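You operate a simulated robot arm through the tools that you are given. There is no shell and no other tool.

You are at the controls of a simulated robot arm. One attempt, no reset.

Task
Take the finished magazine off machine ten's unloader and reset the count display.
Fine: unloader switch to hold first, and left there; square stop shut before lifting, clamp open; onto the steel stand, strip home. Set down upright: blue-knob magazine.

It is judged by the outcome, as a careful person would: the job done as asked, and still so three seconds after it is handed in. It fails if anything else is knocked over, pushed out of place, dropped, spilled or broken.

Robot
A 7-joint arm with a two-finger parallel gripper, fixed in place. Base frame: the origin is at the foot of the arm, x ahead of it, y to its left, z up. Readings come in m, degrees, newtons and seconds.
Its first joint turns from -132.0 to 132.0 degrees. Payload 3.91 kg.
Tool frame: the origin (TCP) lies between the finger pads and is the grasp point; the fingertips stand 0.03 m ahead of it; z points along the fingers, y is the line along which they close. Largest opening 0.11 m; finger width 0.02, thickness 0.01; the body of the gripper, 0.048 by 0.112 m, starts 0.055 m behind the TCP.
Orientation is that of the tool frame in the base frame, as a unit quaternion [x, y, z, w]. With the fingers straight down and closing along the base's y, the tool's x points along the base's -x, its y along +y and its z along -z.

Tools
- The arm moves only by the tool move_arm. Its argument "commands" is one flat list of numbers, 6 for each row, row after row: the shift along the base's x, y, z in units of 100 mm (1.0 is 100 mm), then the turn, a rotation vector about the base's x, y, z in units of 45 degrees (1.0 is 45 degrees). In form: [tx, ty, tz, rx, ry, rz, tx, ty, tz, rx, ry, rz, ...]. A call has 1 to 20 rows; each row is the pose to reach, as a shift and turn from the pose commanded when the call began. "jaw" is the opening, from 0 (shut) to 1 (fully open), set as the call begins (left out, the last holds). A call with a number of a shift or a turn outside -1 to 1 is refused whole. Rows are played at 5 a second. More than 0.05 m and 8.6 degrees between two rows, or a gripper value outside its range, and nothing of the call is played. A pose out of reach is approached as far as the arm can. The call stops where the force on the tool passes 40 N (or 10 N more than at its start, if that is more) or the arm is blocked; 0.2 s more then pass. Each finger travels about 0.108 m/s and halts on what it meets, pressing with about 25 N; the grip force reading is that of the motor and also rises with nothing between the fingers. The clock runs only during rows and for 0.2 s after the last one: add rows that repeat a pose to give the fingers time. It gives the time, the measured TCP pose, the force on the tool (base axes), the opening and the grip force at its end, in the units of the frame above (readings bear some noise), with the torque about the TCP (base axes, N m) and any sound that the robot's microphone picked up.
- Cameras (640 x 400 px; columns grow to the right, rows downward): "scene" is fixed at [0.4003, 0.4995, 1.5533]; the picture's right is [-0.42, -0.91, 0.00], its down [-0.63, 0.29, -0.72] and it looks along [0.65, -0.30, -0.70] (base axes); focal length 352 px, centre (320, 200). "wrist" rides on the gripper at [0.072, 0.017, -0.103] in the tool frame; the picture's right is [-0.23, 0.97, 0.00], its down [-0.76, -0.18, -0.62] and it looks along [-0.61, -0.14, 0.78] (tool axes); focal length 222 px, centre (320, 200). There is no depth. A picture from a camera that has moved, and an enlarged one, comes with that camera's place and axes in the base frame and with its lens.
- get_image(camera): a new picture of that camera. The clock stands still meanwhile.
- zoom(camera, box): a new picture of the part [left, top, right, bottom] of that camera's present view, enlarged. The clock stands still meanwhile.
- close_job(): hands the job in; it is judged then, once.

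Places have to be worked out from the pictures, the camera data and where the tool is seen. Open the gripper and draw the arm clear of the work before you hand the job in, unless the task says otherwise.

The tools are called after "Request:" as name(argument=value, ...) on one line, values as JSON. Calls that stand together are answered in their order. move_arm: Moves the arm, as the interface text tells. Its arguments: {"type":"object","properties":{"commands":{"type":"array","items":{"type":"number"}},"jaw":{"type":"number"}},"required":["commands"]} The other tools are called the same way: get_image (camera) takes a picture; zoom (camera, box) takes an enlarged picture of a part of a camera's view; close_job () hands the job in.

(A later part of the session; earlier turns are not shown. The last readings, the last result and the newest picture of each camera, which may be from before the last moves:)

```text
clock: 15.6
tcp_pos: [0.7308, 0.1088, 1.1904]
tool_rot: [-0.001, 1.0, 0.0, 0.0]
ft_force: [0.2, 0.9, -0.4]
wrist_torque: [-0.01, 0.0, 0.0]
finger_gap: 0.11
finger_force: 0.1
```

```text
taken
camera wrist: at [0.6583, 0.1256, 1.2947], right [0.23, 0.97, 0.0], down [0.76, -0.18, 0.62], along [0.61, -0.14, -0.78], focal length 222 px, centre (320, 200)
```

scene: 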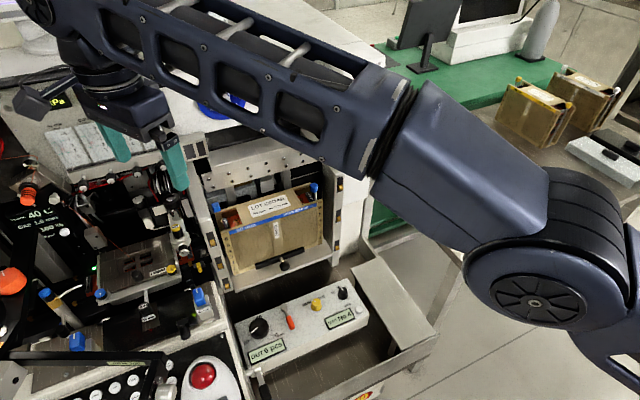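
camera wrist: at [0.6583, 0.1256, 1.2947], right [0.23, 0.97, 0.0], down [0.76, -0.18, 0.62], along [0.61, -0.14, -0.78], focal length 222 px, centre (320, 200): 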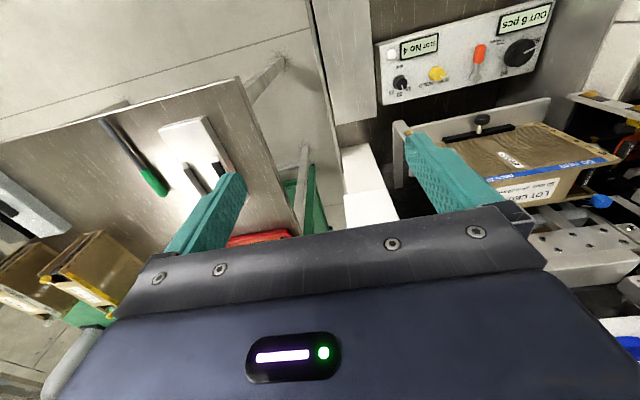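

Beside the panel is an empty flat steel plate on legs, about x 0.61–0.84, y 0.12–0.21, top z≈0.80, which matches the magazine's footprint. I'll check the white block on the table too before deciding which one is the stand.

Request:
move_arm(commands=[0, -0.45, -0.2, 0, 0, 0, 0, -0.9, -0.4, 0, 0, 0])

Request:
move_arm(commands=[0, -0.45, -0.3, 0, 0, 0, 0, -0.9, -0.6, 0, 0, 0])

Request:
get_image(camera="wrist")

Request:
zoom(camera="wrist", box=[220, 40, 420, 200])

Request:
get_image(camera="scene")

```text
clock: 16.2
tcp_pos: [0.7301, 0.0176, 1.1499]
tool_rot: [0.001, 1.0, 0.0, 0.001]
ft_force: [0.2, -0.3, -0.3]
wrist_torque: [-0.01, 0.0, -0.01]
finger_gap: 0.1098
finger_force: 0.1
```

```text
refused: row 1 steps farther than a row can; nothing moved
```

```text
taken
camera wrist: at [0.6577, 0.0343, 1.2537], right [0.23, 0.97, 0.0], down [0.76, -0.18, 0.62], along [0.61, -0.14, -0.78], focal length 222 px, centre (320, 200)
```

wrist: 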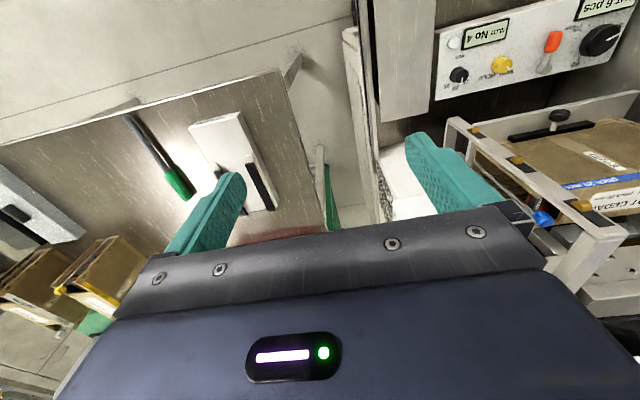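

```text
2.50 times, centred on (320, 120) of wrist
camera zoom: at [0.6577, 0.0343, 1.2537], right [0.23, 0.97, 0.0], down [0.76, -0.18, 0.62], along [0.61, -0.14, -0.78], focal length 555 px, centre (320, 400)
```

zoom: 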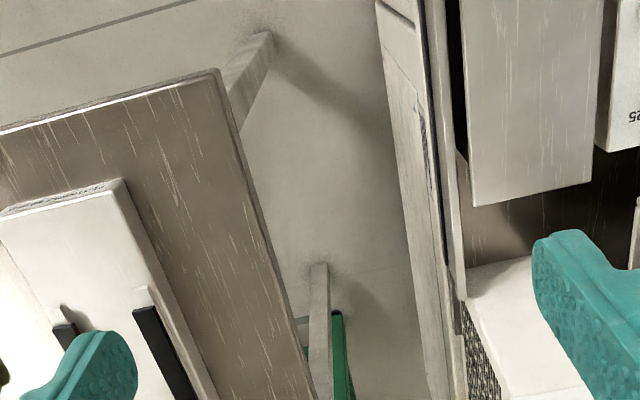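

```text
taken
```

scene: 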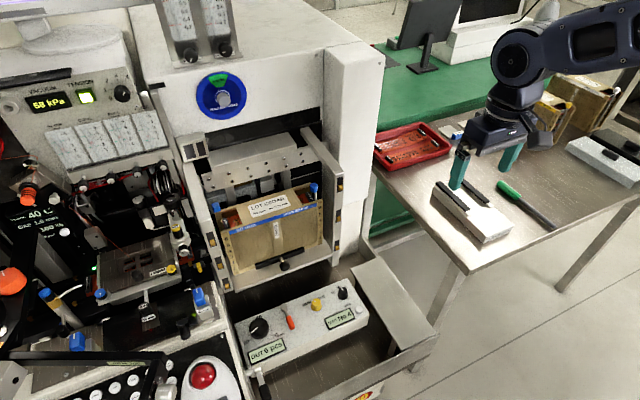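

Request:
zoom(camera="scene", box=[470, 210, 520, 248])

Request:
zoom(camera="scene", box=[340, 245, 445, 345])

Request:
move_arm(commands=[0, -0.4, -0.2, 0, 0, 0, 0, -0.8, -0.4, 0, 0, 0])

Request:
move_arm(commands=[0, -0.4, -0.2, 0, 0, 0, 0, -0.8, -0.4, 0, 0, 0])

Request:
get_image(camera="wrist")

```text
10.53 times, centred on (495, 229) of scene
camera zoom: at [0.4003, 0.4995, 1.5533], right [-0.42, -0.91, 0.0], down [-0.63, 0.29, -0.72], along [0.65, -0.3, -0.7], focal length 3704 px, centre (-1522, -105)
```

zoom: 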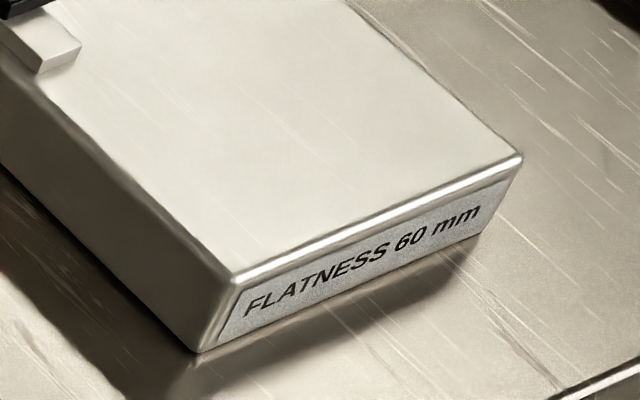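

```text
4.00 times, centred on (392, 295) of scene
camera zoom: at [0.4003, 0.4995, 1.5533], right [-0.42, -0.91, 0.0], down [-0.63, 0.29, -0.72], along [0.65, -0.3, -0.7], focal length 1408 px, centre (30, -180)
```

zoom: 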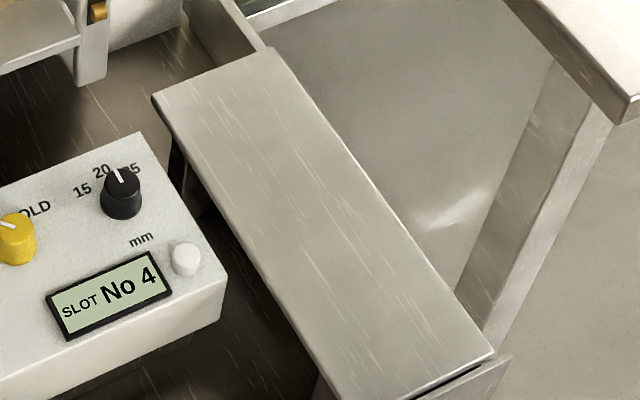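

```text
clock: 16.8
tcp_pos: [0.7268, -0.0618, 1.1096]
tool_rot: [0.0, 1.0, 0.0, -0.001]
ft_force: [-0.1, 1.2, 0.2]
wrist_torque: [-0.03, 0.0, -0.04]
finger_gap: 0.11
finger_force: 0.0
```

```text
clock: 17.4
tcp_pos: [0.7275, -0.1402, 1.0703]
tool_rot: [0.0, 1.0, 0.0, 0.001]
ft_force: [-1.1, 0.6, 0.5]
wrist_torque: [-0.05, -0.01, 0.01]
finger_gap: 0.11
finger_force: 0.1
```

```text
taken
camera wrist: at [0.656, -0.1241, 1.1738], right [0.23, 0.97, 0.0], down [0.76, -0.18, 0.62], along [0.61, -0.14, -0.78], focal length 222 px, centre (320, 200)
```

wrist: 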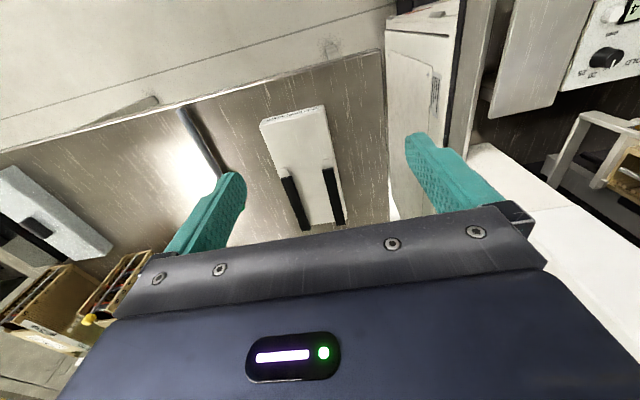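

The block is labelled "FLATNESS 60 mm", so it's a gauge; the plain empty plate beside the panel is the steel stand. Step 1 is the RUN/HOLD knob at about (0.785, 0.331, top ≈0.815). I'll travel back at height, turning +45° so that I have room for a clockwise turn.

Request:
move_arm(commands=[0, 0.45, 0.1, 0, 0, 0.1, 0, 0.9, 0.2, 0, 0, 0.2], jaw=0.6)

Request:
move_arm(commands=[0, 0.45, 0, 0, 0, 0.1, 0, 0.9, 0, 0, 0, 0.2])

Request:
move_arm(commands=[0, 0.45, 0, 0, 0, 0.1, 0, 0.9, 0, 0, 0, 0.2])

Request:
move_arm(commands=[0.2, 0.45, 0, 0, 0, 0.1, 0.4, 0.9, 0, 0, 0, 0.2])

Request:
move_arm(commands=[0.1, 0.45, 0, 0, 0, 0.1, 0.17, 0.9, -0.2, 0, 0, 0.2])

Request:
get_image(camera="wrist")

```text
clock: 18.0
tcp_pos: [0.7275, -0.0513, 1.089]
tool_rot: [-0.078, 0.997, 0.001, 0.0]
ft_force: [0.2, -1.0, -0.3]
wrist_torque: [0.04, -0.02, -0.01]
finger_gap: 0.0663
finger_force: 0.0
```

```text
clock: 18.6
tcp_pos: [0.7285, 0.0357, 1.0874]
tool_rot: [-0.156, 0.988, 0.0, 0.0]
ft_force: [-0.4, 0.2, -0.2]
wrist_torque: [0.05, 0.01, -0.01]
finger_gap: 0.0661
finger_force: 0.1
```

```text
clock: 19.2
tcp_pos: [0.728, 0.1257, 1.0886]
tool_rot: [-0.234, 0.972, 0.0, 0.0]
ft_force: [-0.2, -0.5, -0.2]
wrist_torque: [0.04, 0.03, -0.05]
finger_gap: 0.066
finger_force: 0.0
```

```text
clock: 19.8
tcp_pos: [0.7688, 0.2176, 1.0851]
tool_rot: [-0.309, 0.951, 0.0, 0.001]
ft_force: [-0.1, 0.0, 1.1]
wrist_torque: [0.01, -0.02, 0.0]
finger_gap: 0.0661
finger_force: 0.0
```

```text
clock: 20.4
tcp_pos: [0.7839, 0.3069, 1.067]
tool_rot: [-0.383, 0.924, 0.0, 0.0]
ft_force: [0.2, -0.2, 0.3]
wrist_torque: [0.03, -0.01, -0.02]
finger_gap: 0.066
finger_force: 0.1
```

```text
taken
camera wrist: at [0.7226, 0.2668, 1.1706], right [-0.53, 0.85, 0.0], down [0.66, 0.41, 0.62], along [0.53, 0.33, -0.78], focal length 222 px, centre (320, 200)
```

wrist: 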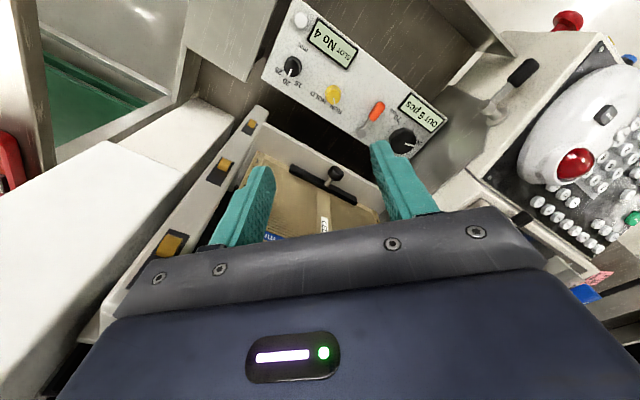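

Request:
zoom(camera="wrist", box=[270, 50, 400, 140])

```text
4.44 times, centred on (335, 95) of wrist
camera zoom: at [0.7226, 0.2668, 1.1706], right [-0.53, 0.85, 0.0], down [0.66, 0.41, 0.62], along [0.53, 0.33, -0.78], focal length 987 px, centre (253, 667)
```

zoom: 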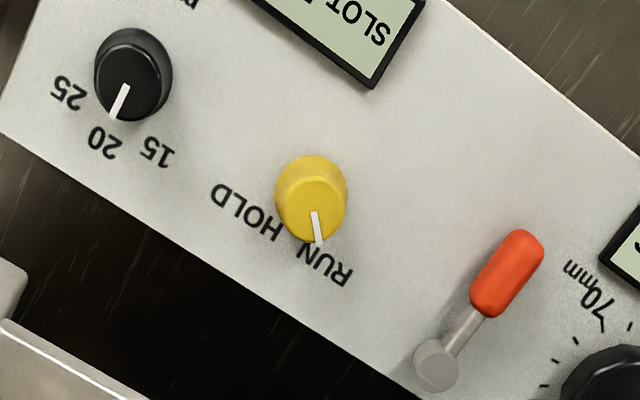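

RUN lies about 40° left of +x and HOLD about 35–40° right, so the knob needs a turn of about −80°. Its centre measures (0.7866, 0.3305); I'll go straight down over it.

Request:
move_arm(commands=[0.03, 0.23, -0.3, 0, 0, 0, 0.03, 0.23, -0.65, 0, 0, 0, 0.03, 0.23, -1, 0, 0, 0])

Request:
move_arm(commands=[0, 0, -0.3, 0, 0, 0, 0, 0, -0.6, 0, 0, 0, 0, 0, -0.8, 0, 0, 0])

Request:
get_image(camera="wrist")

Request:
zoom(camera="scene", box=[240, 200, 400, 340])

```text
clock: 21.2
tcp_pos: [0.7883, 0.3311, 0.9683]
tool_rot: [-0.382, 0.924, 0.0, 0.001]
ft_force: [0.2, -0.2, 1.3]
wrist_torque: [0.0, 0.0, -0.04]
finger_gap: 0.0663
finger_force: 0.0
```

```text
clock: 22.0
tcp_pos: [0.7887, 0.3295, 0.8903]
tool_rot: [-0.383, 0.924, 0.001, 0.0]
ft_force: [-0.8, 0.2, -0.6]
wrist_torque: [-0.01, -0.03, -0.01]
finger_gap: 0.0659
finger_force: 0.0
```

```text
taken
camera wrist: at [0.7266, 0.2909, 0.9931], right [-0.53, 0.85, 0.0], down [0.66, 0.41, 0.62], along [0.53, 0.33, -0.78], focal length 222 px, centre (320, 200)
```

wrist: 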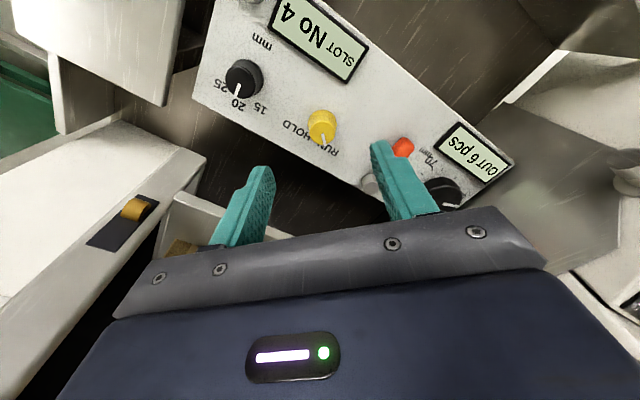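

```text
2.86 times, centred on (320, 270) of scene
camera zoom: at [0.4003, 0.4995, 1.5533], right [-0.42, -0.91, 0.0], down [-0.63, 0.29, -0.72], along [0.65, -0.3, -0.7], focal length 1006 px, centre (320, 0)
```

zoom: 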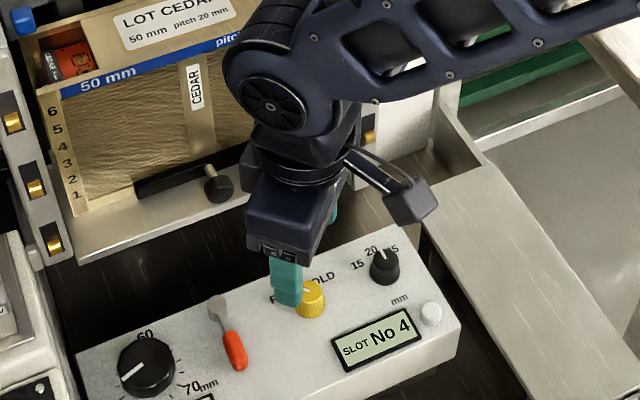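

The knob sits centred between the fingers; it measures about (0.783, 0.328). I'll shift slightly, descend to z≈0.833 and close on it.

Request:
move_arm(commands=[-0.05, -0.01, -0.2, 0, 0, 0, -0.05, -0.01, -0.4, 0, 0, 0, -0.05, -0.01, -0.56, 0, 0, 0])

Request:
get_image(camera="wrist")

Request:
zoom(camera="scene", box=[260, 240, 380, 340])

```text
clock: 22.8
tcp_pos: [0.7826, 0.3291, 0.8326]
tool_rot: [-0.383, 0.924, 0.0, 0.0]
ft_force: [-0.2, -0.5, 0.3]
wrist_torque: [0.03, 0.04, 0.03]
finger_gap: 0.0659
finger_force: 0.1
```

```text
taken
camera wrist: at [0.7203, 0.2897, 0.9367], right [-0.53, 0.85, 0.0], down [0.66, 0.41, 0.62], along [0.53, 0.33, -0.78], focal length 222 px, centre (320, 200)
```

wrist: 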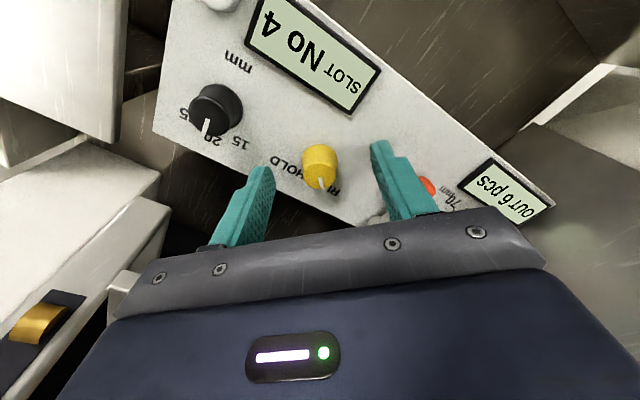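

```text
4.00 times, centred on (320, 290) of scene
camera zoom: at [0.4003, 0.4995, 1.5533], right [-0.42, -0.91, 0.0], down [-0.63, 0.29, -0.72], along [0.65, -0.3, -0.7], focal length 1408 px, centre (320, -160)
```

zoom: 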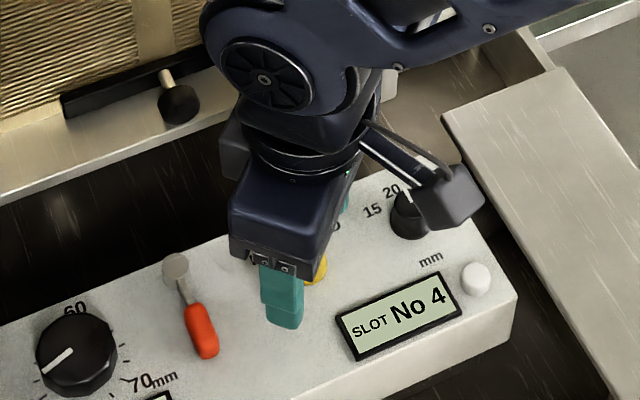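

The fingers straddle the knob, well centred. I'll close on it now.

Request:
move_arm(commands=[0, 0, 0, 0, 0, 0, 0, 0, 0, 0, 0, 0, 0, 0, 0, 0, 0, 0], jaw=0.0)

```text
clock: 23.6
tcp_pos: [0.7823, 0.328, 0.8336]
tool_rot: [-0.383, 0.924, 0.001, 0.0]
ft_force: [7.3, -5.1, -2.1]
wrist_torque: [0.3, -0.22, -0.02]
finger_gap: 0.0227
finger_force: 45.4
```

I have the knob at 22.7 mm. Next I'll turn it clockwise in small steps and watch the forces and torque.

Request:
move_arm(commands=[0.01, -0.007, 0, 0, 0, -0.16, 0.01, -0.007, 0, 0, 0, -0.32, 0.01, -0.007, 0, 0, 0, -0.48, 0.01, -0.007, 0, 0, 0, -0.64, 0.01, -0.007, 0, 0, 0, -0.8, 0.01, -0.007, 0, 0, 0, -0.96])

```text
clock: 25.0
tcp_pos: [0.7837, 0.33, 0.8337]
tool_rot: [-0.015, 1.0, 0.0, -0.001]
ft_force: [-12.1, 11.3, -3.7]
wrist_torque: [-0.04, 0.39, 0.05]
finger_gap: 0.0226
finger_force: 45.6
```

The turn is going smoothly, so I'll carry on with the remaining ~37°.

Request:
move_arm(commands=[-0.01, 0, 0, 0, 0, -0.16, -0.01, 0, 0, 0, 0, -0.32, -0.01, 0, 0, 0, 0, -0.48, -0.01, 0, 0, 0, 0, -0.64, -0.01, 0, 0, 0, 0, -0.8])

Request:
zoom(camera="wrist", box=[240, 90, 400, 220])

```text
clock: 25.9
tcp_pos: [0.7833, 0.3296, 0.8339]
tool_rot: [0.201, 0.98, 0.001, 0.0]
ft_force: [5.6, 7.9, -9.4]
wrist_torque: [-0.44, -0.49, 0.0]
finger_gap: 0.0225
finger_force: 45.5
stopped in row 4: the force on the tool passed its limit at 41 N (the readings are from after the stop); the commanded pose is now the measured one
```

```text
3.08 times, centred on (320, 155) of wrist
camera zoom: at [0.7235, 0.3746, 0.9367], right [0.59, 0.81, 0.0], down [0.63, -0.46, 0.62], along [0.5, -0.37, -0.78], focal length 684 px, centre (320, 338)
```

zoom: 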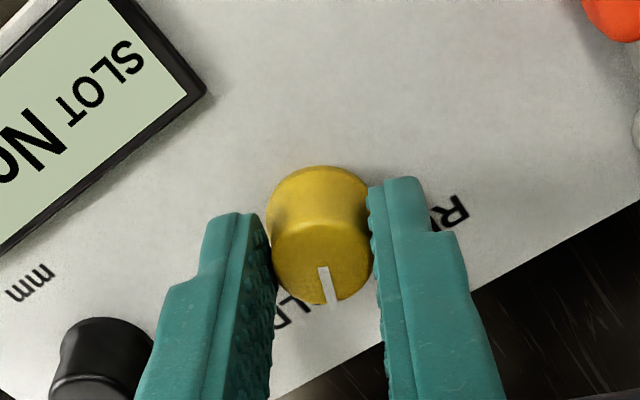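

The force limit tripped after ~68° of turn, which suggests the switch's end stop. I'll open the fingers and rise to look at the pointer.

Request:
move_arm(commands=[0, 0, 0, 0, 0, 0, 0, 0, 0, 0, 0, 0, 0, 0, 0.3, 0, 0, 0, 0, 0, 0.6, 0, 0, 0, 0, 0, 1, 0, 0, 0], jaw=0.6)

Request:
zoom(camera="wrist", box=[240, 60, 400, 170])

Request:
zoom(camera="scene", box=[260, 260, 380, 340])

```text
clock: 27.1
tcp_pos: [0.7826, 0.3298, 0.9322]
tool_rot: [0.2, 0.98, 0.001, 0.0]
ft_force: [-0.3, -0.2, -0.3]
wrist_torque: [0.01, 0.03, 0.01]
finger_gap: 0.0661
finger_force: 0.0
```

```text
3.64 times, centred on (320, 115) of wrist
camera zoom: at [0.7231, 0.3744, 1.0364], right [0.59, 0.81, 0.0], down [0.63, -0.46, 0.62], along [0.5, -0.37, -0.78], focal length 808 px, centre (320, 509)
```

zoom: 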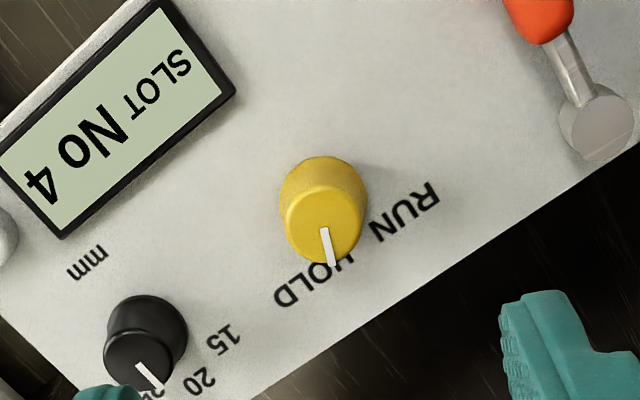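

```text
5.00 times, centred on (320, 300) of scene
camera zoom: at [0.4003, 0.4995, 1.5533], right [-0.42, -0.91, 0.0], down [-0.63, 0.29, -0.72], along [0.65, -0.3, -0.7], focal length 1760 px, centre (320, -300)
```

zoom: 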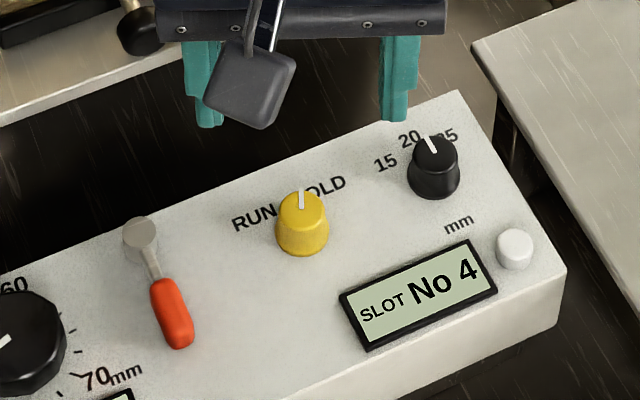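

The pointer moved from about +40° to about −28°, and the HOLD mark is near −41°, so it isn't fully there. I'll go back down, re-grip and turn the last ~12°.

Request:
move_arm(commands=[0, 0, -0.35, 0, 0, 0.1, 0, 0, -0.7, 0, 0, 0.2, 0, 0, -1, 0, 0, 0.25])

Request:
zoom(camera="wrist", box=[240, 90, 400, 220])

```text
clock: 27.9
tcp_pos: [0.7828, 0.3305, 0.8327]
tool_rot: [0.102, 0.995, 0.0, 0.0]
ft_force: [0.0, 0.1, -0.1]
wrist_torque: [0.0, 0.02, 0.01]
finger_gap: 0.0659
finger_force: 0.1
```

```text
3.08 times, centred on (320, 155) of wrist
camera zoom: at [0.7164, 0.3617, 0.9364], right [0.42, 0.91, 0.0], down [0.71, -0.33, 0.62], along [0.57, -0.26, -0.78], focal length 684 px, centre (320, 338)
```

zoom: 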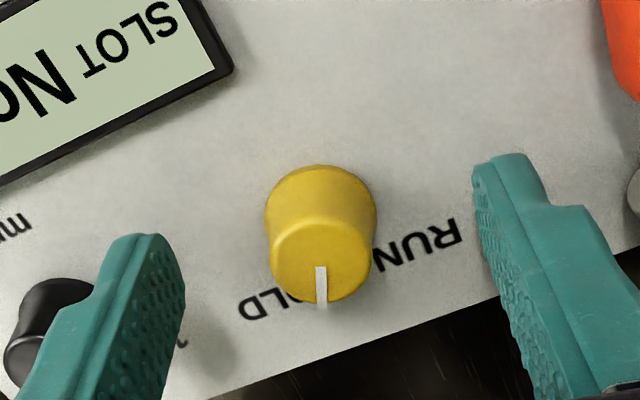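

Request:
move_arm(commands=[0, 0, 0, 0, 0, 0, 0, 0, 0, 0, 0, 0, 0, 0, 0, 0, 0, 0], jaw=0.0)

```text
clock: 28.7
tcp_pos: [0.7837, 0.3302, 0.8314]
tool_rot: [0.103, 0.995, 0.001, 0.0]
ft_force: [-1.0, -2.1, -1.7]
wrist_torque: [-0.24, -0.31, -0.01]
finger_gap: 0.0223
finger_force: 45.5
```

Gripped with little side force. Now I'll turn clockwise in small steps, up to about 20°.

Request:
move_arm(commands=[0, 0, 0, 0, 0, -0.08, 0, 0, 0, 0, 0, -0.16, 0, 0, 0, 0, 0, -0.22, 0, 0, 0, 0, 0, -0.28])

```text
clock: 29.7
tcp_pos: [0.7834, 0.3305, 0.8323]
tool_rot: [0.212, 0.977, 0.001, 0.0]
ft_force: [12.5, 11.5, -22.7]
wrist_torque: [-0.03, -0.69, 0.01]
finger_gap: 0.0223
finger_force: 44.9
```

Request:
zoom(camera="wrist", box=[240, 90, 400, 220])

Request:
get_image(camera="scene")

```text
3.08 times, centred on (320, 155) of wrist
camera zoom: at [0.7251, 0.3759, 0.936], right [0.61, 0.79, 0.0], down [0.62, -0.48, 0.62], along [0.49, -0.38, -0.78], focal length 684 px, centre (320, 338)
```

zoom: 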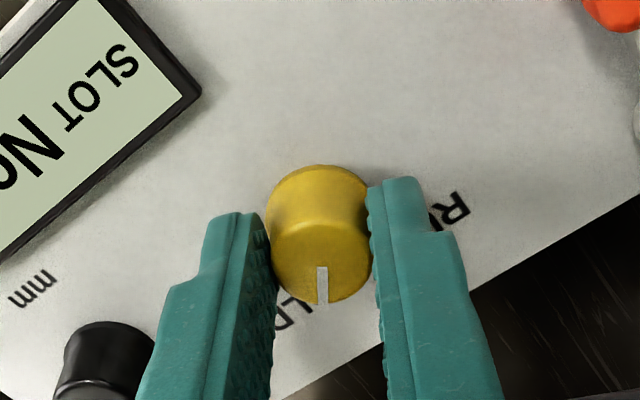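

```text
taken
```

scene: 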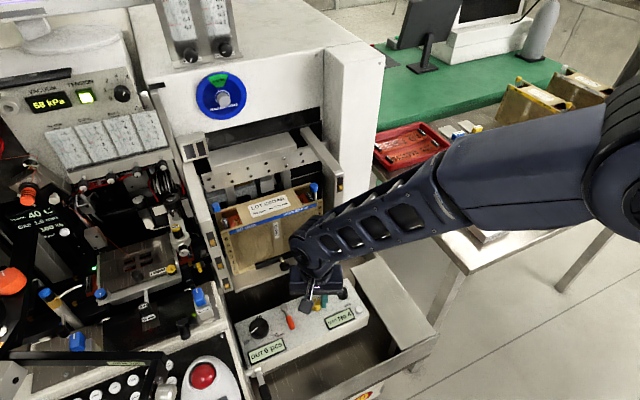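

The pointer is now near −37°. I'll release gently to shed the side forces and check it from above.

Request:
move_arm(commands=[0, 0, 0, 0, 0, 0, 0, 0, 0, 0, 0, 0, 0, 0, 0.3, 0, 0, 0, 0, 0, 0.6, 0, 0, 0, 0, 0, 1, 0, 0, 0], jaw=0.6)

Request:
zoom(camera="wrist", box=[260, 70, 380, 160])

Request:
zoom(camera="scene", box=[280, 270, 360, 330])

```text
clock: 30.9
tcp_pos: [0.7814, 0.3294, 0.9328]
tool_rot: [0.212, 0.977, 0.001, 0.0]
ft_force: [0.1, 0.0, -0.5]
wrist_torque: [-0.01, 0.05, 0.0]
finger_gap: 0.0663
finger_force: 0.1
```

```text
4.44 times, centred on (320, 115) of wrist
camera zoom: at [0.7226, 0.3745, 1.0366], right [0.61, 0.79, 0.0], down [0.62, -0.48, 0.62], along [0.49, -0.38, -0.78], focal length 987 px, centre (320, 578)
```

zoom: 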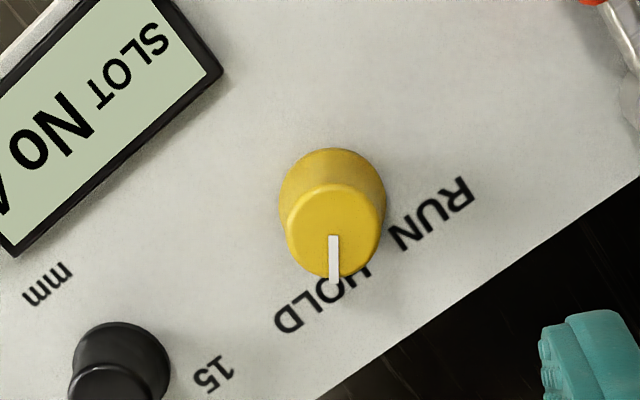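

```text
6.67 times, centred on (320, 300) of scene
camera zoom: at [0.4003, 0.4995, 1.5533], right [-0.42, -0.91, 0.0], down [-0.63, 0.29, -0.72], along [0.65, -0.3, -0.7], focal length 2346 px, centre (320, -467)
```

zoom: 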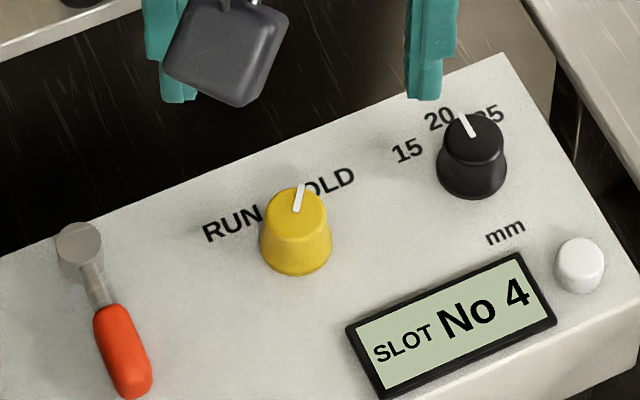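

The pointer sits at about −35°, and no end-stop torque was felt. I'll re-grip and nudge it a little further clockwise, watching the torque.

Request:
move_arm(commands=[0.015, 0.01, -0.35, 0, 0, 0.13, 0.015, 0.01, -0.7, 0, 0, 0.26, 0.015, 0.01, -1, 0, 0, 0.33])

Request:
move_arm(commands=[0, 0, 0, 0, 0, 0, 0, 0, 0, 0, 0, 0, 0, 0, 0, 0, 0, 0], jaw=0.0)

Request:
move_arm(commands=[0, 0, 0, 0, 0, -0.06, 0, 0, 0, 0, 0, -0.12, 0, 0, 0, 0, 0, -0.18])

```text
clock: 31.7
tcp_pos: [0.7823, 0.3305, 0.8339]
tool_rot: [0.082, 0.997, 0.001, -0.001]
ft_force: [-0.1, -0.3, 0.7]
wrist_torque: [0.01, 0.0, -0.01]
finger_gap: 0.0661
finger_force: 0.0
```

```text
clock: 32.5
tcp_pos: [0.7832, 0.3302, 0.8326]
tool_rot: [0.082, 0.997, 0.002, 0.001]
ft_force: [4.6, 9.6, -4.2]
wrist_torque: [-0.07, -0.4, 0.02]
finger_gap: 0.0225
finger_force: 45.2
```

```text
clock: 33.3
tcp_pos: [0.7826, 0.3294, 0.8335]
tool_rot: [0.154, 0.988, 0.001, 0.0]
ft_force: [-3.1, 4.2, -4.4]
wrist_torque: [-0.04, 0.84, -0.03]
finger_gap: 0.0226
finger_force: 44.4
```

Request:
zoom(camera="wrist", box=[260, 110, 380, 200])

Request:
move_arm(commands=[0, 0, 0, 0, 0, -0.06, 0, 0, 0, 0, 0, -0.12])

Request:
zoom(camera="wrist", box=[260, 110, 380, 200])

```text
4.44 times, centred on (320, 155) of wrist
camera zoom: at [0.72, 0.3687, 0.9376], right [0.51, 0.86, 0.0], down [0.67, -0.4, 0.62], along [0.53, -0.32, -0.78], focal length 987 px, centre (320, 400)
```

zoom: 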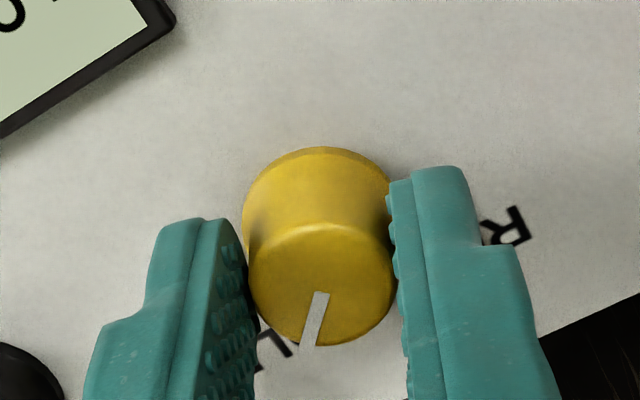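

```text
clock: 33.9
tcp_pos: [0.7831, 0.3297, 0.8347]
tool_rot: [0.199, 0.98, 0.0, 0.001]
ft_force: [-0.6, -4.3, -0.3]
wrist_torque: [-0.54, -0.13, 0.27]
finger_gap: 0.0227
finger_force: 44.5
```

```text
4.44 times, centred on (320, 155) of wrist
camera zoom: at [0.7246, 0.3744, 0.9375], right [0.59, 0.81, 0.0], down [0.63, -0.46, 0.62], along [0.5, -0.37, -0.78], focal length 987 px, centre (320, 400)
```

zoom: 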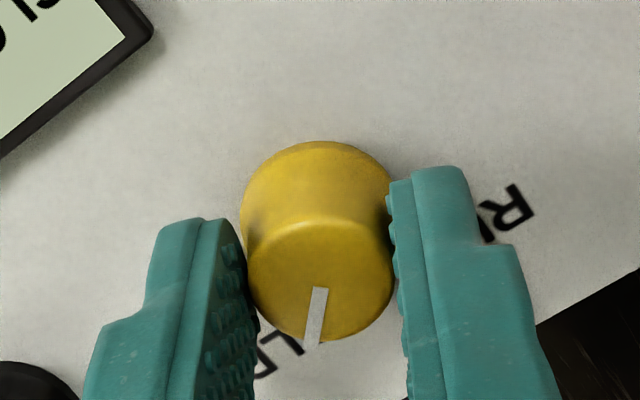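

Now the torque about z rose to 0.27 N·m and the knob stopped turning with the fingers, pointing at about −42°. That's the HOLD end stop, so I'll release and verify.

Request:
move_arm(commands=[0, 0, 0, 0, 0, 0.05, 0, 0, 0, 0, 0, 0.05, 0, 0, 0, 0, 0, 0.05, 0, 0, 0.3, 0, 0, 0.05, 0, 0, 0.6, 0, 0, 0.2, 0, 0, 1, 0, 0, 0.3], jaw=0.6)

Request:
get_image(camera="wrist")

Request:
zoom(camera="wrist", box=[260, 70, 380, 160])

Request:
zoom(camera="scene", box=[240, 270, 360, 360])

```text
clock: 35.3
tcp_pos: [0.7827, 0.3317, 0.9331]
tool_rot: [0.083, 0.997, 0.001, 0.0]
ft_force: [0.4, 1.0, -0.8]
wrist_torque: [-0.01, 0.0, 0.0]
finger_gap: 0.0658
finger_force: 0.1
```

```text
taken
camera wrist: at [0.7143, 0.3604, 1.0373], right [0.39, 0.92, 0.0], down [0.72, -0.3, 0.62], along [0.57, -0.24, -0.78], focal length 222 px, centre (320, 200)
```

wrist: 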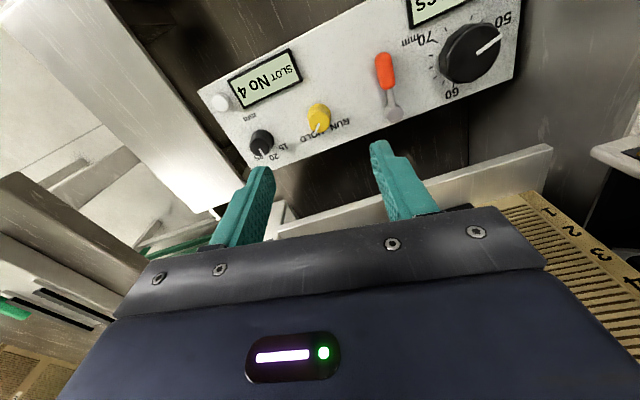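

```text
4.44 times, centred on (320, 115) of wrist
camera zoom: at [0.7143, 0.3604, 1.0373], right [0.39, 0.92, 0.0], down [0.72, -0.3, 0.62], along [0.57, -0.24, -0.78], focal length 987 px, centre (320, 578)
```

zoom: 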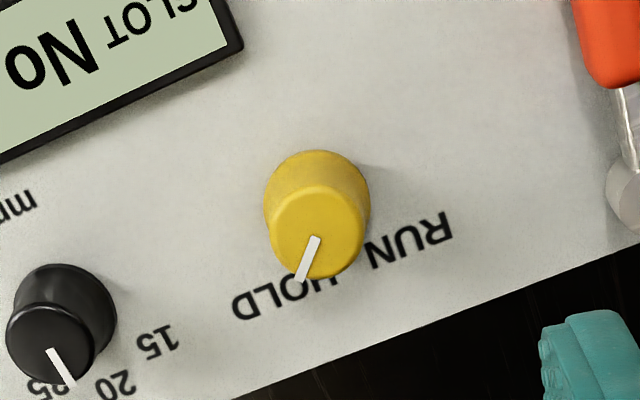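

```text
4.44 times, centred on (300, 315) of scene
camera zoom: at [0.4003, 0.4995, 1.5533], right [-0.42, -0.91, 0.0], down [-0.63, 0.29, -0.72], along [0.65, -0.3, -0.7], focal length 1564 px, centre (409, -311)
```

zoom: 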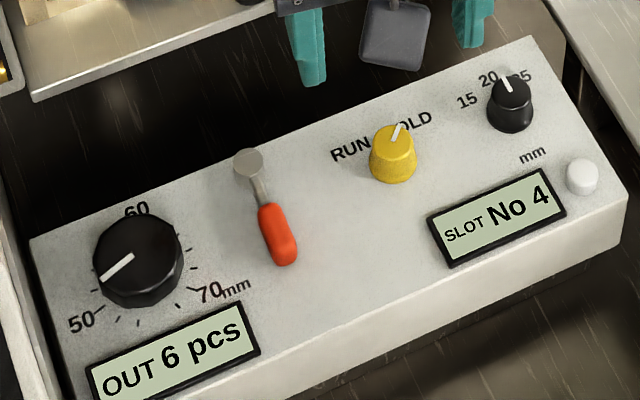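

The switch is now on HOLD. Next is the square stop: I'll close the fingers and lean the tool so the tip can go in behind the knob under the side bar. First I'll rise and turn in free space.

Request:
move_arm(commands=[0, 0, 0.45, 0, 0, -0.1, 0, 0, 0.9, 0, 0, -0.25, 0, 0, 1, 0, 0, -0.4, 0, 0, 1, 0, 0, -0.55, 0, 0, 1, 0, 0, -0.7, 0, 0, 1, 0, 0, -0.85, 0, 0, 1, 0, 0, -1], jaw=0.0)

Request:
move_arm(commands=[0, 0, 0.45, 0, 0, -0.15, 0, 0, 0.9, 0, 0, -0.3, 0, 0, 1, 0, 0, -0.45, 0, 0, 1, 0, 0, -0.6, 0, 0, 1, 0, 0, -0.75, 0, 0, 1, 0, 0, -0.788])

Request:
get_image(camera="scene")

```text
clock: 36.9
tcp_pos: [0.7842, 0.331, 1.0335]
tool_rot: [0.459, 0.888, 0.001, 0.001]
ft_force: [0.3, 0.1, 0.3]
wrist_torque: [0.01, -0.01, 0.0]
finger_gap: 0.0001
finger_force: 25.3
```

```text
clock: 38.3
tcp_pos: [0.784, 0.3305, 1.1344]
tool_rot: [0.708, 0.706, 0.001, 0.0]
ft_force: [-0.3, 0.4, 0.1]
wrist_torque: [0.0, -0.02, 0.06]
finger_gap: 0.0
finger_force: 24.9
```

```text
taken
```

scene: 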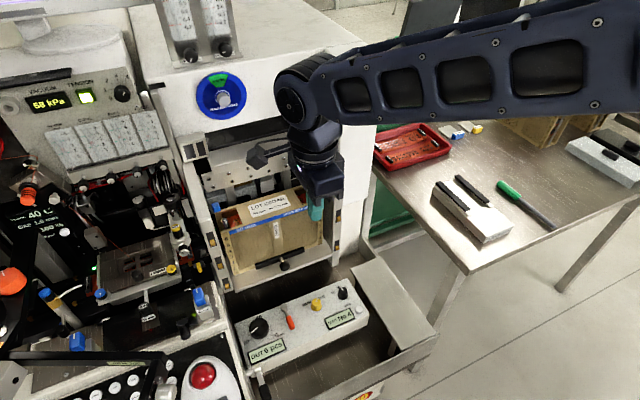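

The orientation is right. Now I'll lean the tool 40° so the fingers point to +y and down, rising a little more.

Request:
move_arm(commands=[0.1, 0, 0.15, 0.16, 0, 0, 0.2, 0, 0.3, 0.32, 0, 0, 0.3, 0, 0.45, 0.48, 0, 0, 0.4, 0, 0.6, 0.64, 0, 0, 0.5, 0, 0.7, 0.78, 0, 0, 0.6, 0, 0.7, 0.889, 0, 0])

Request:
get_image(camera="scene")

Request:
get_image(camera="wrist")

```text
clock: 39.7
tcp_pos: [0.8442, 0.3316, 1.2048]
tool_rot: [0.664, 0.664, 0.243, -0.241]
ft_force: [-0.3, 1.1, 0.7]
wrist_torque: [-0.05, 0.02, -0.05]
finger_gap: 0.0001
finger_force: 25.7
```

```text
taken
```

scene: 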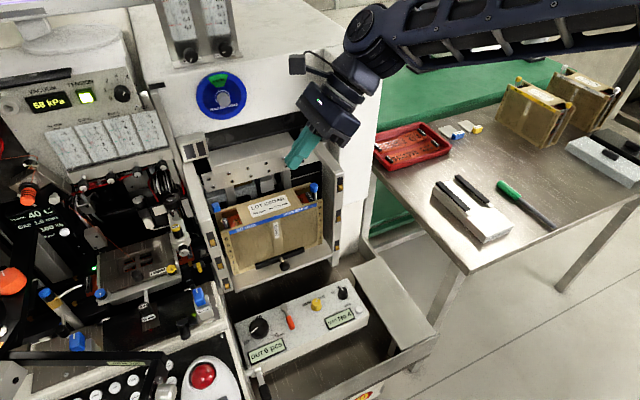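

```text
taken
camera wrist: at [0.8617, 0.3206, 1.3303], right [0.97, -0.18, -0.14], down [-0.18, -0.98, -0.01], along [-0.14, 0.04, -0.99], focal length 222 px, centre (320, 200)
```

wrist: 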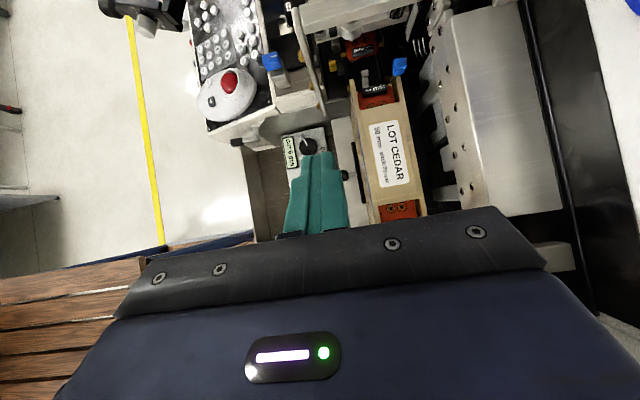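

A great top-down view. I'll zoom in on the magazine's two ends.

Request:
zoom(camera="wrist", box=[330, 30, 450, 110])

Request:
zoom(camera="wrist", box=[340, 150, 460, 230])

```text
5.00 times, centred on (390, 70) of wrist
camera zoom: at [0.8617, 0.3206, 1.3303], right [0.97, -0.18, -0.14], down [-0.18, -0.98, -0.01], along [-0.14, 0.04, -0.99], focal length 1111 px, centre (-30, 850)
```

zoom: 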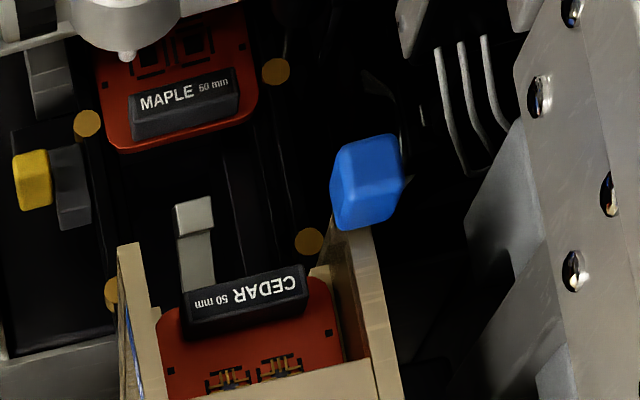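

```text
5.00 times, centred on (400, 190) of wrist
camera zoom: at [0.8617, 0.3206, 1.3303], right [0.97, -0.18, -0.14], down [-0.18, -0.98, -0.01], along [-0.14, 0.04, -0.99], focal length 1111 px, centre (-80, 250)
```

zoom: 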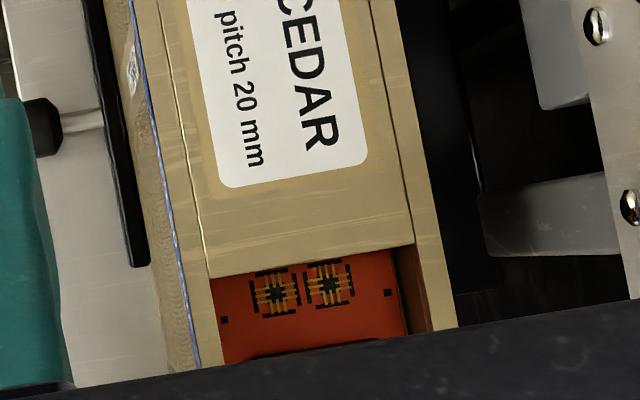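

Request:
zoom(camera="wrist", box=[352, 60, 402, 100])

Request:
zoom(camera="wrist", box=[385, 45, 425, 85])

```text
10.00 times, centred on (377, 80) of wrist
camera zoom: at [0.8617, 0.3206, 1.3303], right [0.97, -0.18, -0.14], down [-0.18, -0.98, -0.01], along [-0.14, 0.04, -0.99], focal length 2221 px, centre (-250, 1400)
```

zoom: 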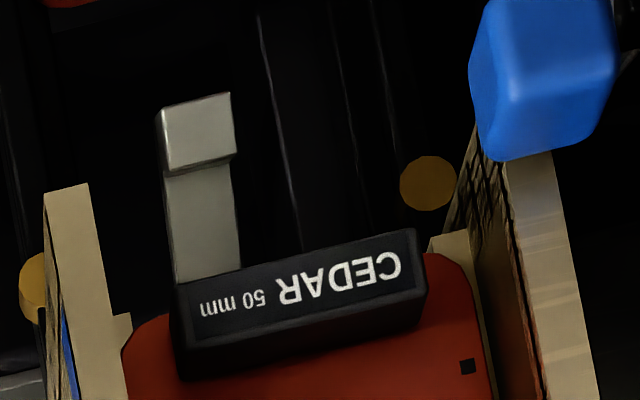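

```text
10.00 times, centred on (405, 65) of wrist
camera zoom: at [0.8617, 0.3206, 1.3303], right [0.97, -0.18, -0.14], down [-0.18, -0.98, -0.01], along [-0.14, 0.04, -0.99], focal length 2221 px, centre (-530, 1550)
```

zoom: 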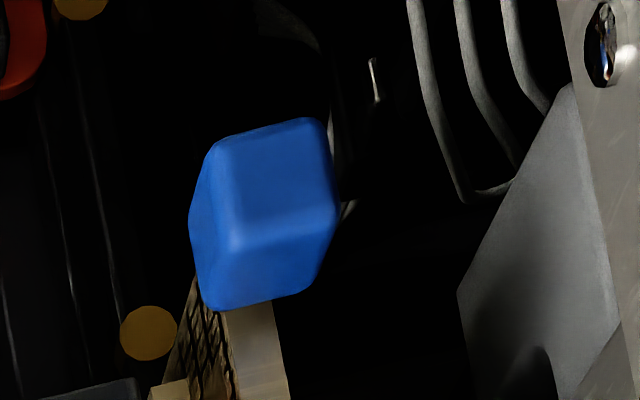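

A grey tab with an end block sits at about (0.916, 0.516, 0.98), just outside the left end below the strip. I need to know whether it is a protruding part or machine structure, so I'll get a view looking −y and down from the left.

Request:
move_arm(commands=[0, 0.15, 0.05, -0.16, 0, 0, 0, 0.3, 0.05, -0.32, 0, 0, 0, 0.45, 0.05, -0.48, 0, 0, 0, 0.6, 0.05, -0.64, 0, 0, 0, 0.8, 0.05, -0.78, 0, 0, 0, 1, 0.05, -0.889, 0, 0])

Request:
move_arm(commands=[0.1, 0.3, 0, 0, 0, 0, 0.2, 0.6, -0.1, 0, 0, 0, 0.25, 0.95, -0.3, 0, 0, 0])

Request:
get_image(camera="wrist")

```text
clock: 41.1
tcp_pos: [0.8442, 0.4305, 1.2097]
tool_rot: [0.708, 0.706, 0.001, 0.001]
ft_force: [-0.2, -0.3, -0.3]
wrist_torque: [0.02, 0.01, 0.02]
finger_gap: 0.0
finger_force: 25.1
```

```text
clock: 41.9
tcp_pos: [0.8694, 0.5277, 1.1814]
tool_rot: [0.708, 0.707, 0.001, 0.001]
ft_force: [-0.1, -0.4, 0.9]
wrist_torque: [0.04, 0.02, -0.04]
finger_gap: 0.0003
finger_force: 24.9
```

```text
taken
camera wrist: at [0.8874, 0.5992, 1.2855], right [0.97, -0.23, 0.0], down [-0.18, -0.76, 0.62], along [-0.14, -0.61, -0.78], focal length 222 px, centre (320, 200)
```

wrist: 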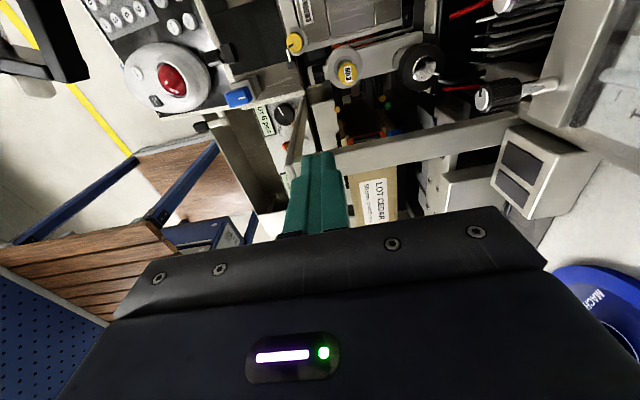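

Request:
zoom(camera="wrist", box=[325, 80, 425, 160])

```text
5.00 times, centred on (375, 120) of wrist
camera zoom: at [0.8874, 0.5992, 1.2855], right [0.97, -0.23, 0.0], down [-0.18, -0.76, 0.62], along [-0.14, -0.61, -0.78], focal length 1111 px, centre (45, 600)
```

zoom: 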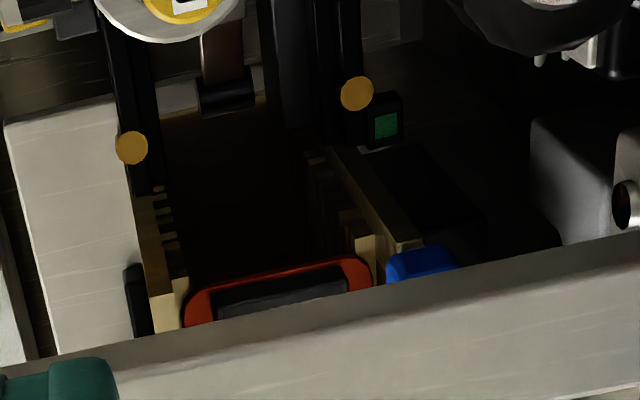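

That grey "tab" is a vertical post outside the magazine, and nothing sticks out of the left end. Next I need the geometry of the rack and cover behind the magazine, for finger and gripper clearance.

Request:
zoom(camera="wrist", box=[350, 110, 610, 240])

Request:
zoom(camera="scene", box=[170, 110, 350, 222])

```text
2.46 times, centred on (480, 175) of wrist
camera zoom: at [0.8874, 0.5992, 1.2855], right [0.97, -0.23, 0.0], down [-0.18, -0.76, 0.62], along [-0.14, -0.61, -0.78], focal length 547 px, centre (-74, 262)
```

zoom: 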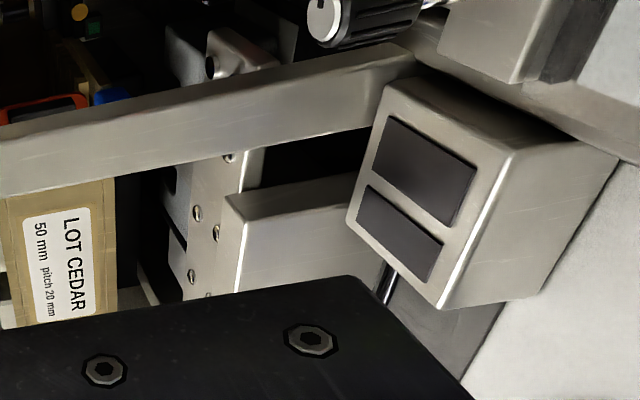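

```text
3.56 times, centred on (260, 166) of scene
camera zoom: at [0.4003, 0.4995, 1.5533], right [-0.42, -0.91, 0.0], down [-0.63, 0.29, -0.72], along [0.65, -0.3, -0.7], focal length 1251 px, centre (533, 321)
```

zoom: 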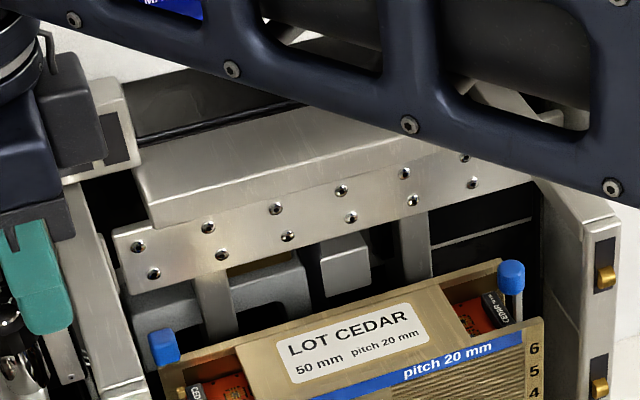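

The rack plate (front face x≈0.97, z 1.07–1.11) and the cover above it leave only a narrow slot behind the knob. My plan is to open the jaws fully and lean the tool 40° in y and 25° in x. The rear finger alone goes in behind the knob while the front finger stays in front of the magazine. First I'll set that orientation up in free space.

Request:
move_arm(commands=[-0.05, -0.4, 0.1, 0, 0, 0, -0.1, -0.8, 0.2, 0, 0, 0, -0.2, -1, 0.3, 0, 0, 0], jaw=1.0)

Request:
move_arm(commands=[0, -0.05, 0, 0.16, 0, 0, 0, -0.1, 0, 0.32, 0, 0, 0, -0.15, 0, 0.48, 0, 0, 0, -0.2, 0, 0.64, 0, 0, 0, -0.25, 0, 0.78, 0, 0, 0, -0.3, 0, 0.889, 0, 0])

Request:
move_arm(commands=[0, 0, 0, 0, -0.16, 0, 0, 0, 0, 0, -0.32, 0, 0, 0, 0, 0, -0.48, 0, 0, 0, 0, 0, -0.556, 0])

Request:
get_image(camera="scene")

Request:
get_image(camera="wrist")

```text
clock: 42.7
tcp_pos: [0.85, 0.4281, 1.2093]
tool_rot: [0.706, 0.708, 0.0, 0.001]
ft_force: [-0.2, -0.4, -0.6]
wrist_torque: [-0.02, 0.03, -0.01]
finger_gap: 0.1099
finger_force: 0.0
```

```text
clock: 44.1
tcp_pos: [0.8489, 0.3968, 1.209]
tool_rot: [0.664, 0.664, 0.244, -0.243]
ft_force: [-0.4, 0.9, -0.3]
wrist_torque: [0.0, -0.02, 0.03]
finger_gap: 0.1099
finger_force: 0.0
```

```text
clock: 45.1
tcp_pos: [0.849, 0.3955, 1.2091]
tool_rot: [0.596, 0.7, 0.382, -0.091]
ft_force: [0.1, 0.1, 0.2]
wrist_torque: [0.01, 0.03, 0.0]
finger_gap: 0.1103
finger_force: 0.1
```

```text
taken
```

scene: 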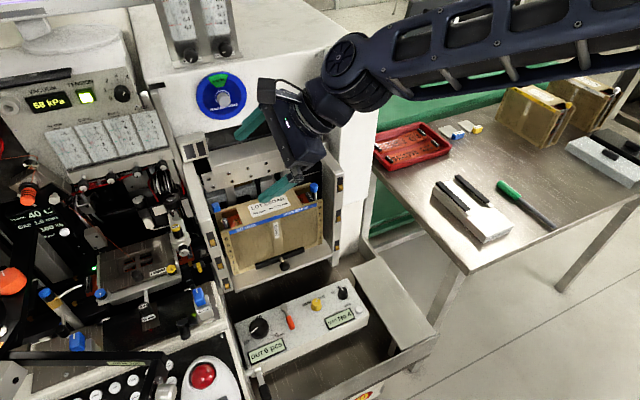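

```text
taken
camera wrist: at [0.8118, 0.3856, 1.3301], right [0.94, -0.18, 0.28], down [-0.16, -0.98, -0.09], along [0.29, 0.04, -0.96], focal length 222 px, centre (320, 200)
```

wrist: 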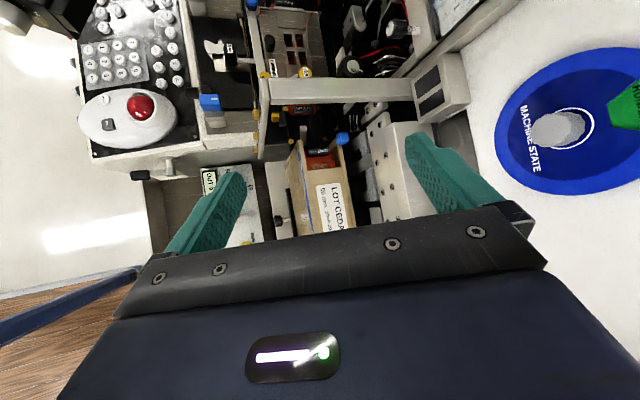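

Request:
zoom(camera="wrist", box=[290, 90, 440, 210])

Request:
zoom(camera="wrist", box=[325, 115, 385, 163])

```text
3.33 times, centred on (365, 150) of wrist
camera zoom: at [0.8118, 0.3856, 1.3301], right [0.94, -0.18, 0.28], down [-0.16, -0.98, -0.09], along [0.29, 0.04, -0.96], focal length 740 px, centre (170, 367)
```

zoom: 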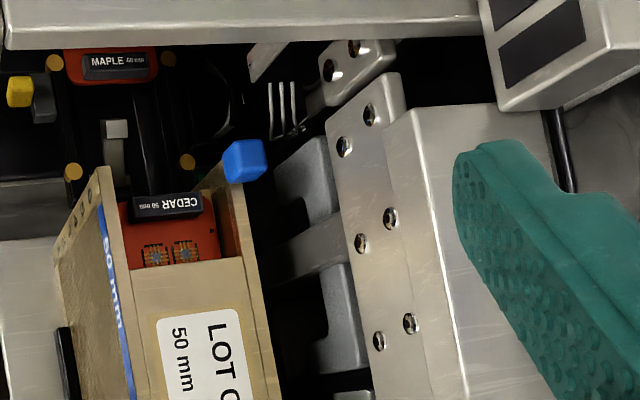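

```text
8.33 times, centred on (355, 139) of wrist
camera zoom: at [0.8118, 0.3856, 1.3301], right [0.94, -0.18, 0.28], down [-0.16, -0.98, -0.09], along [0.29, 0.04, -0.96], focal length 1851 px, centre (28, 708)
```

zoom: 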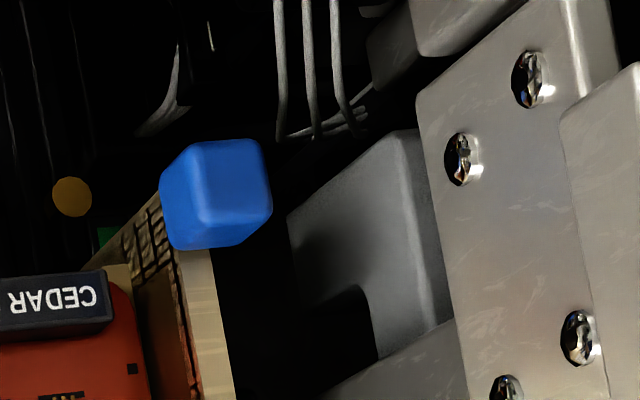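

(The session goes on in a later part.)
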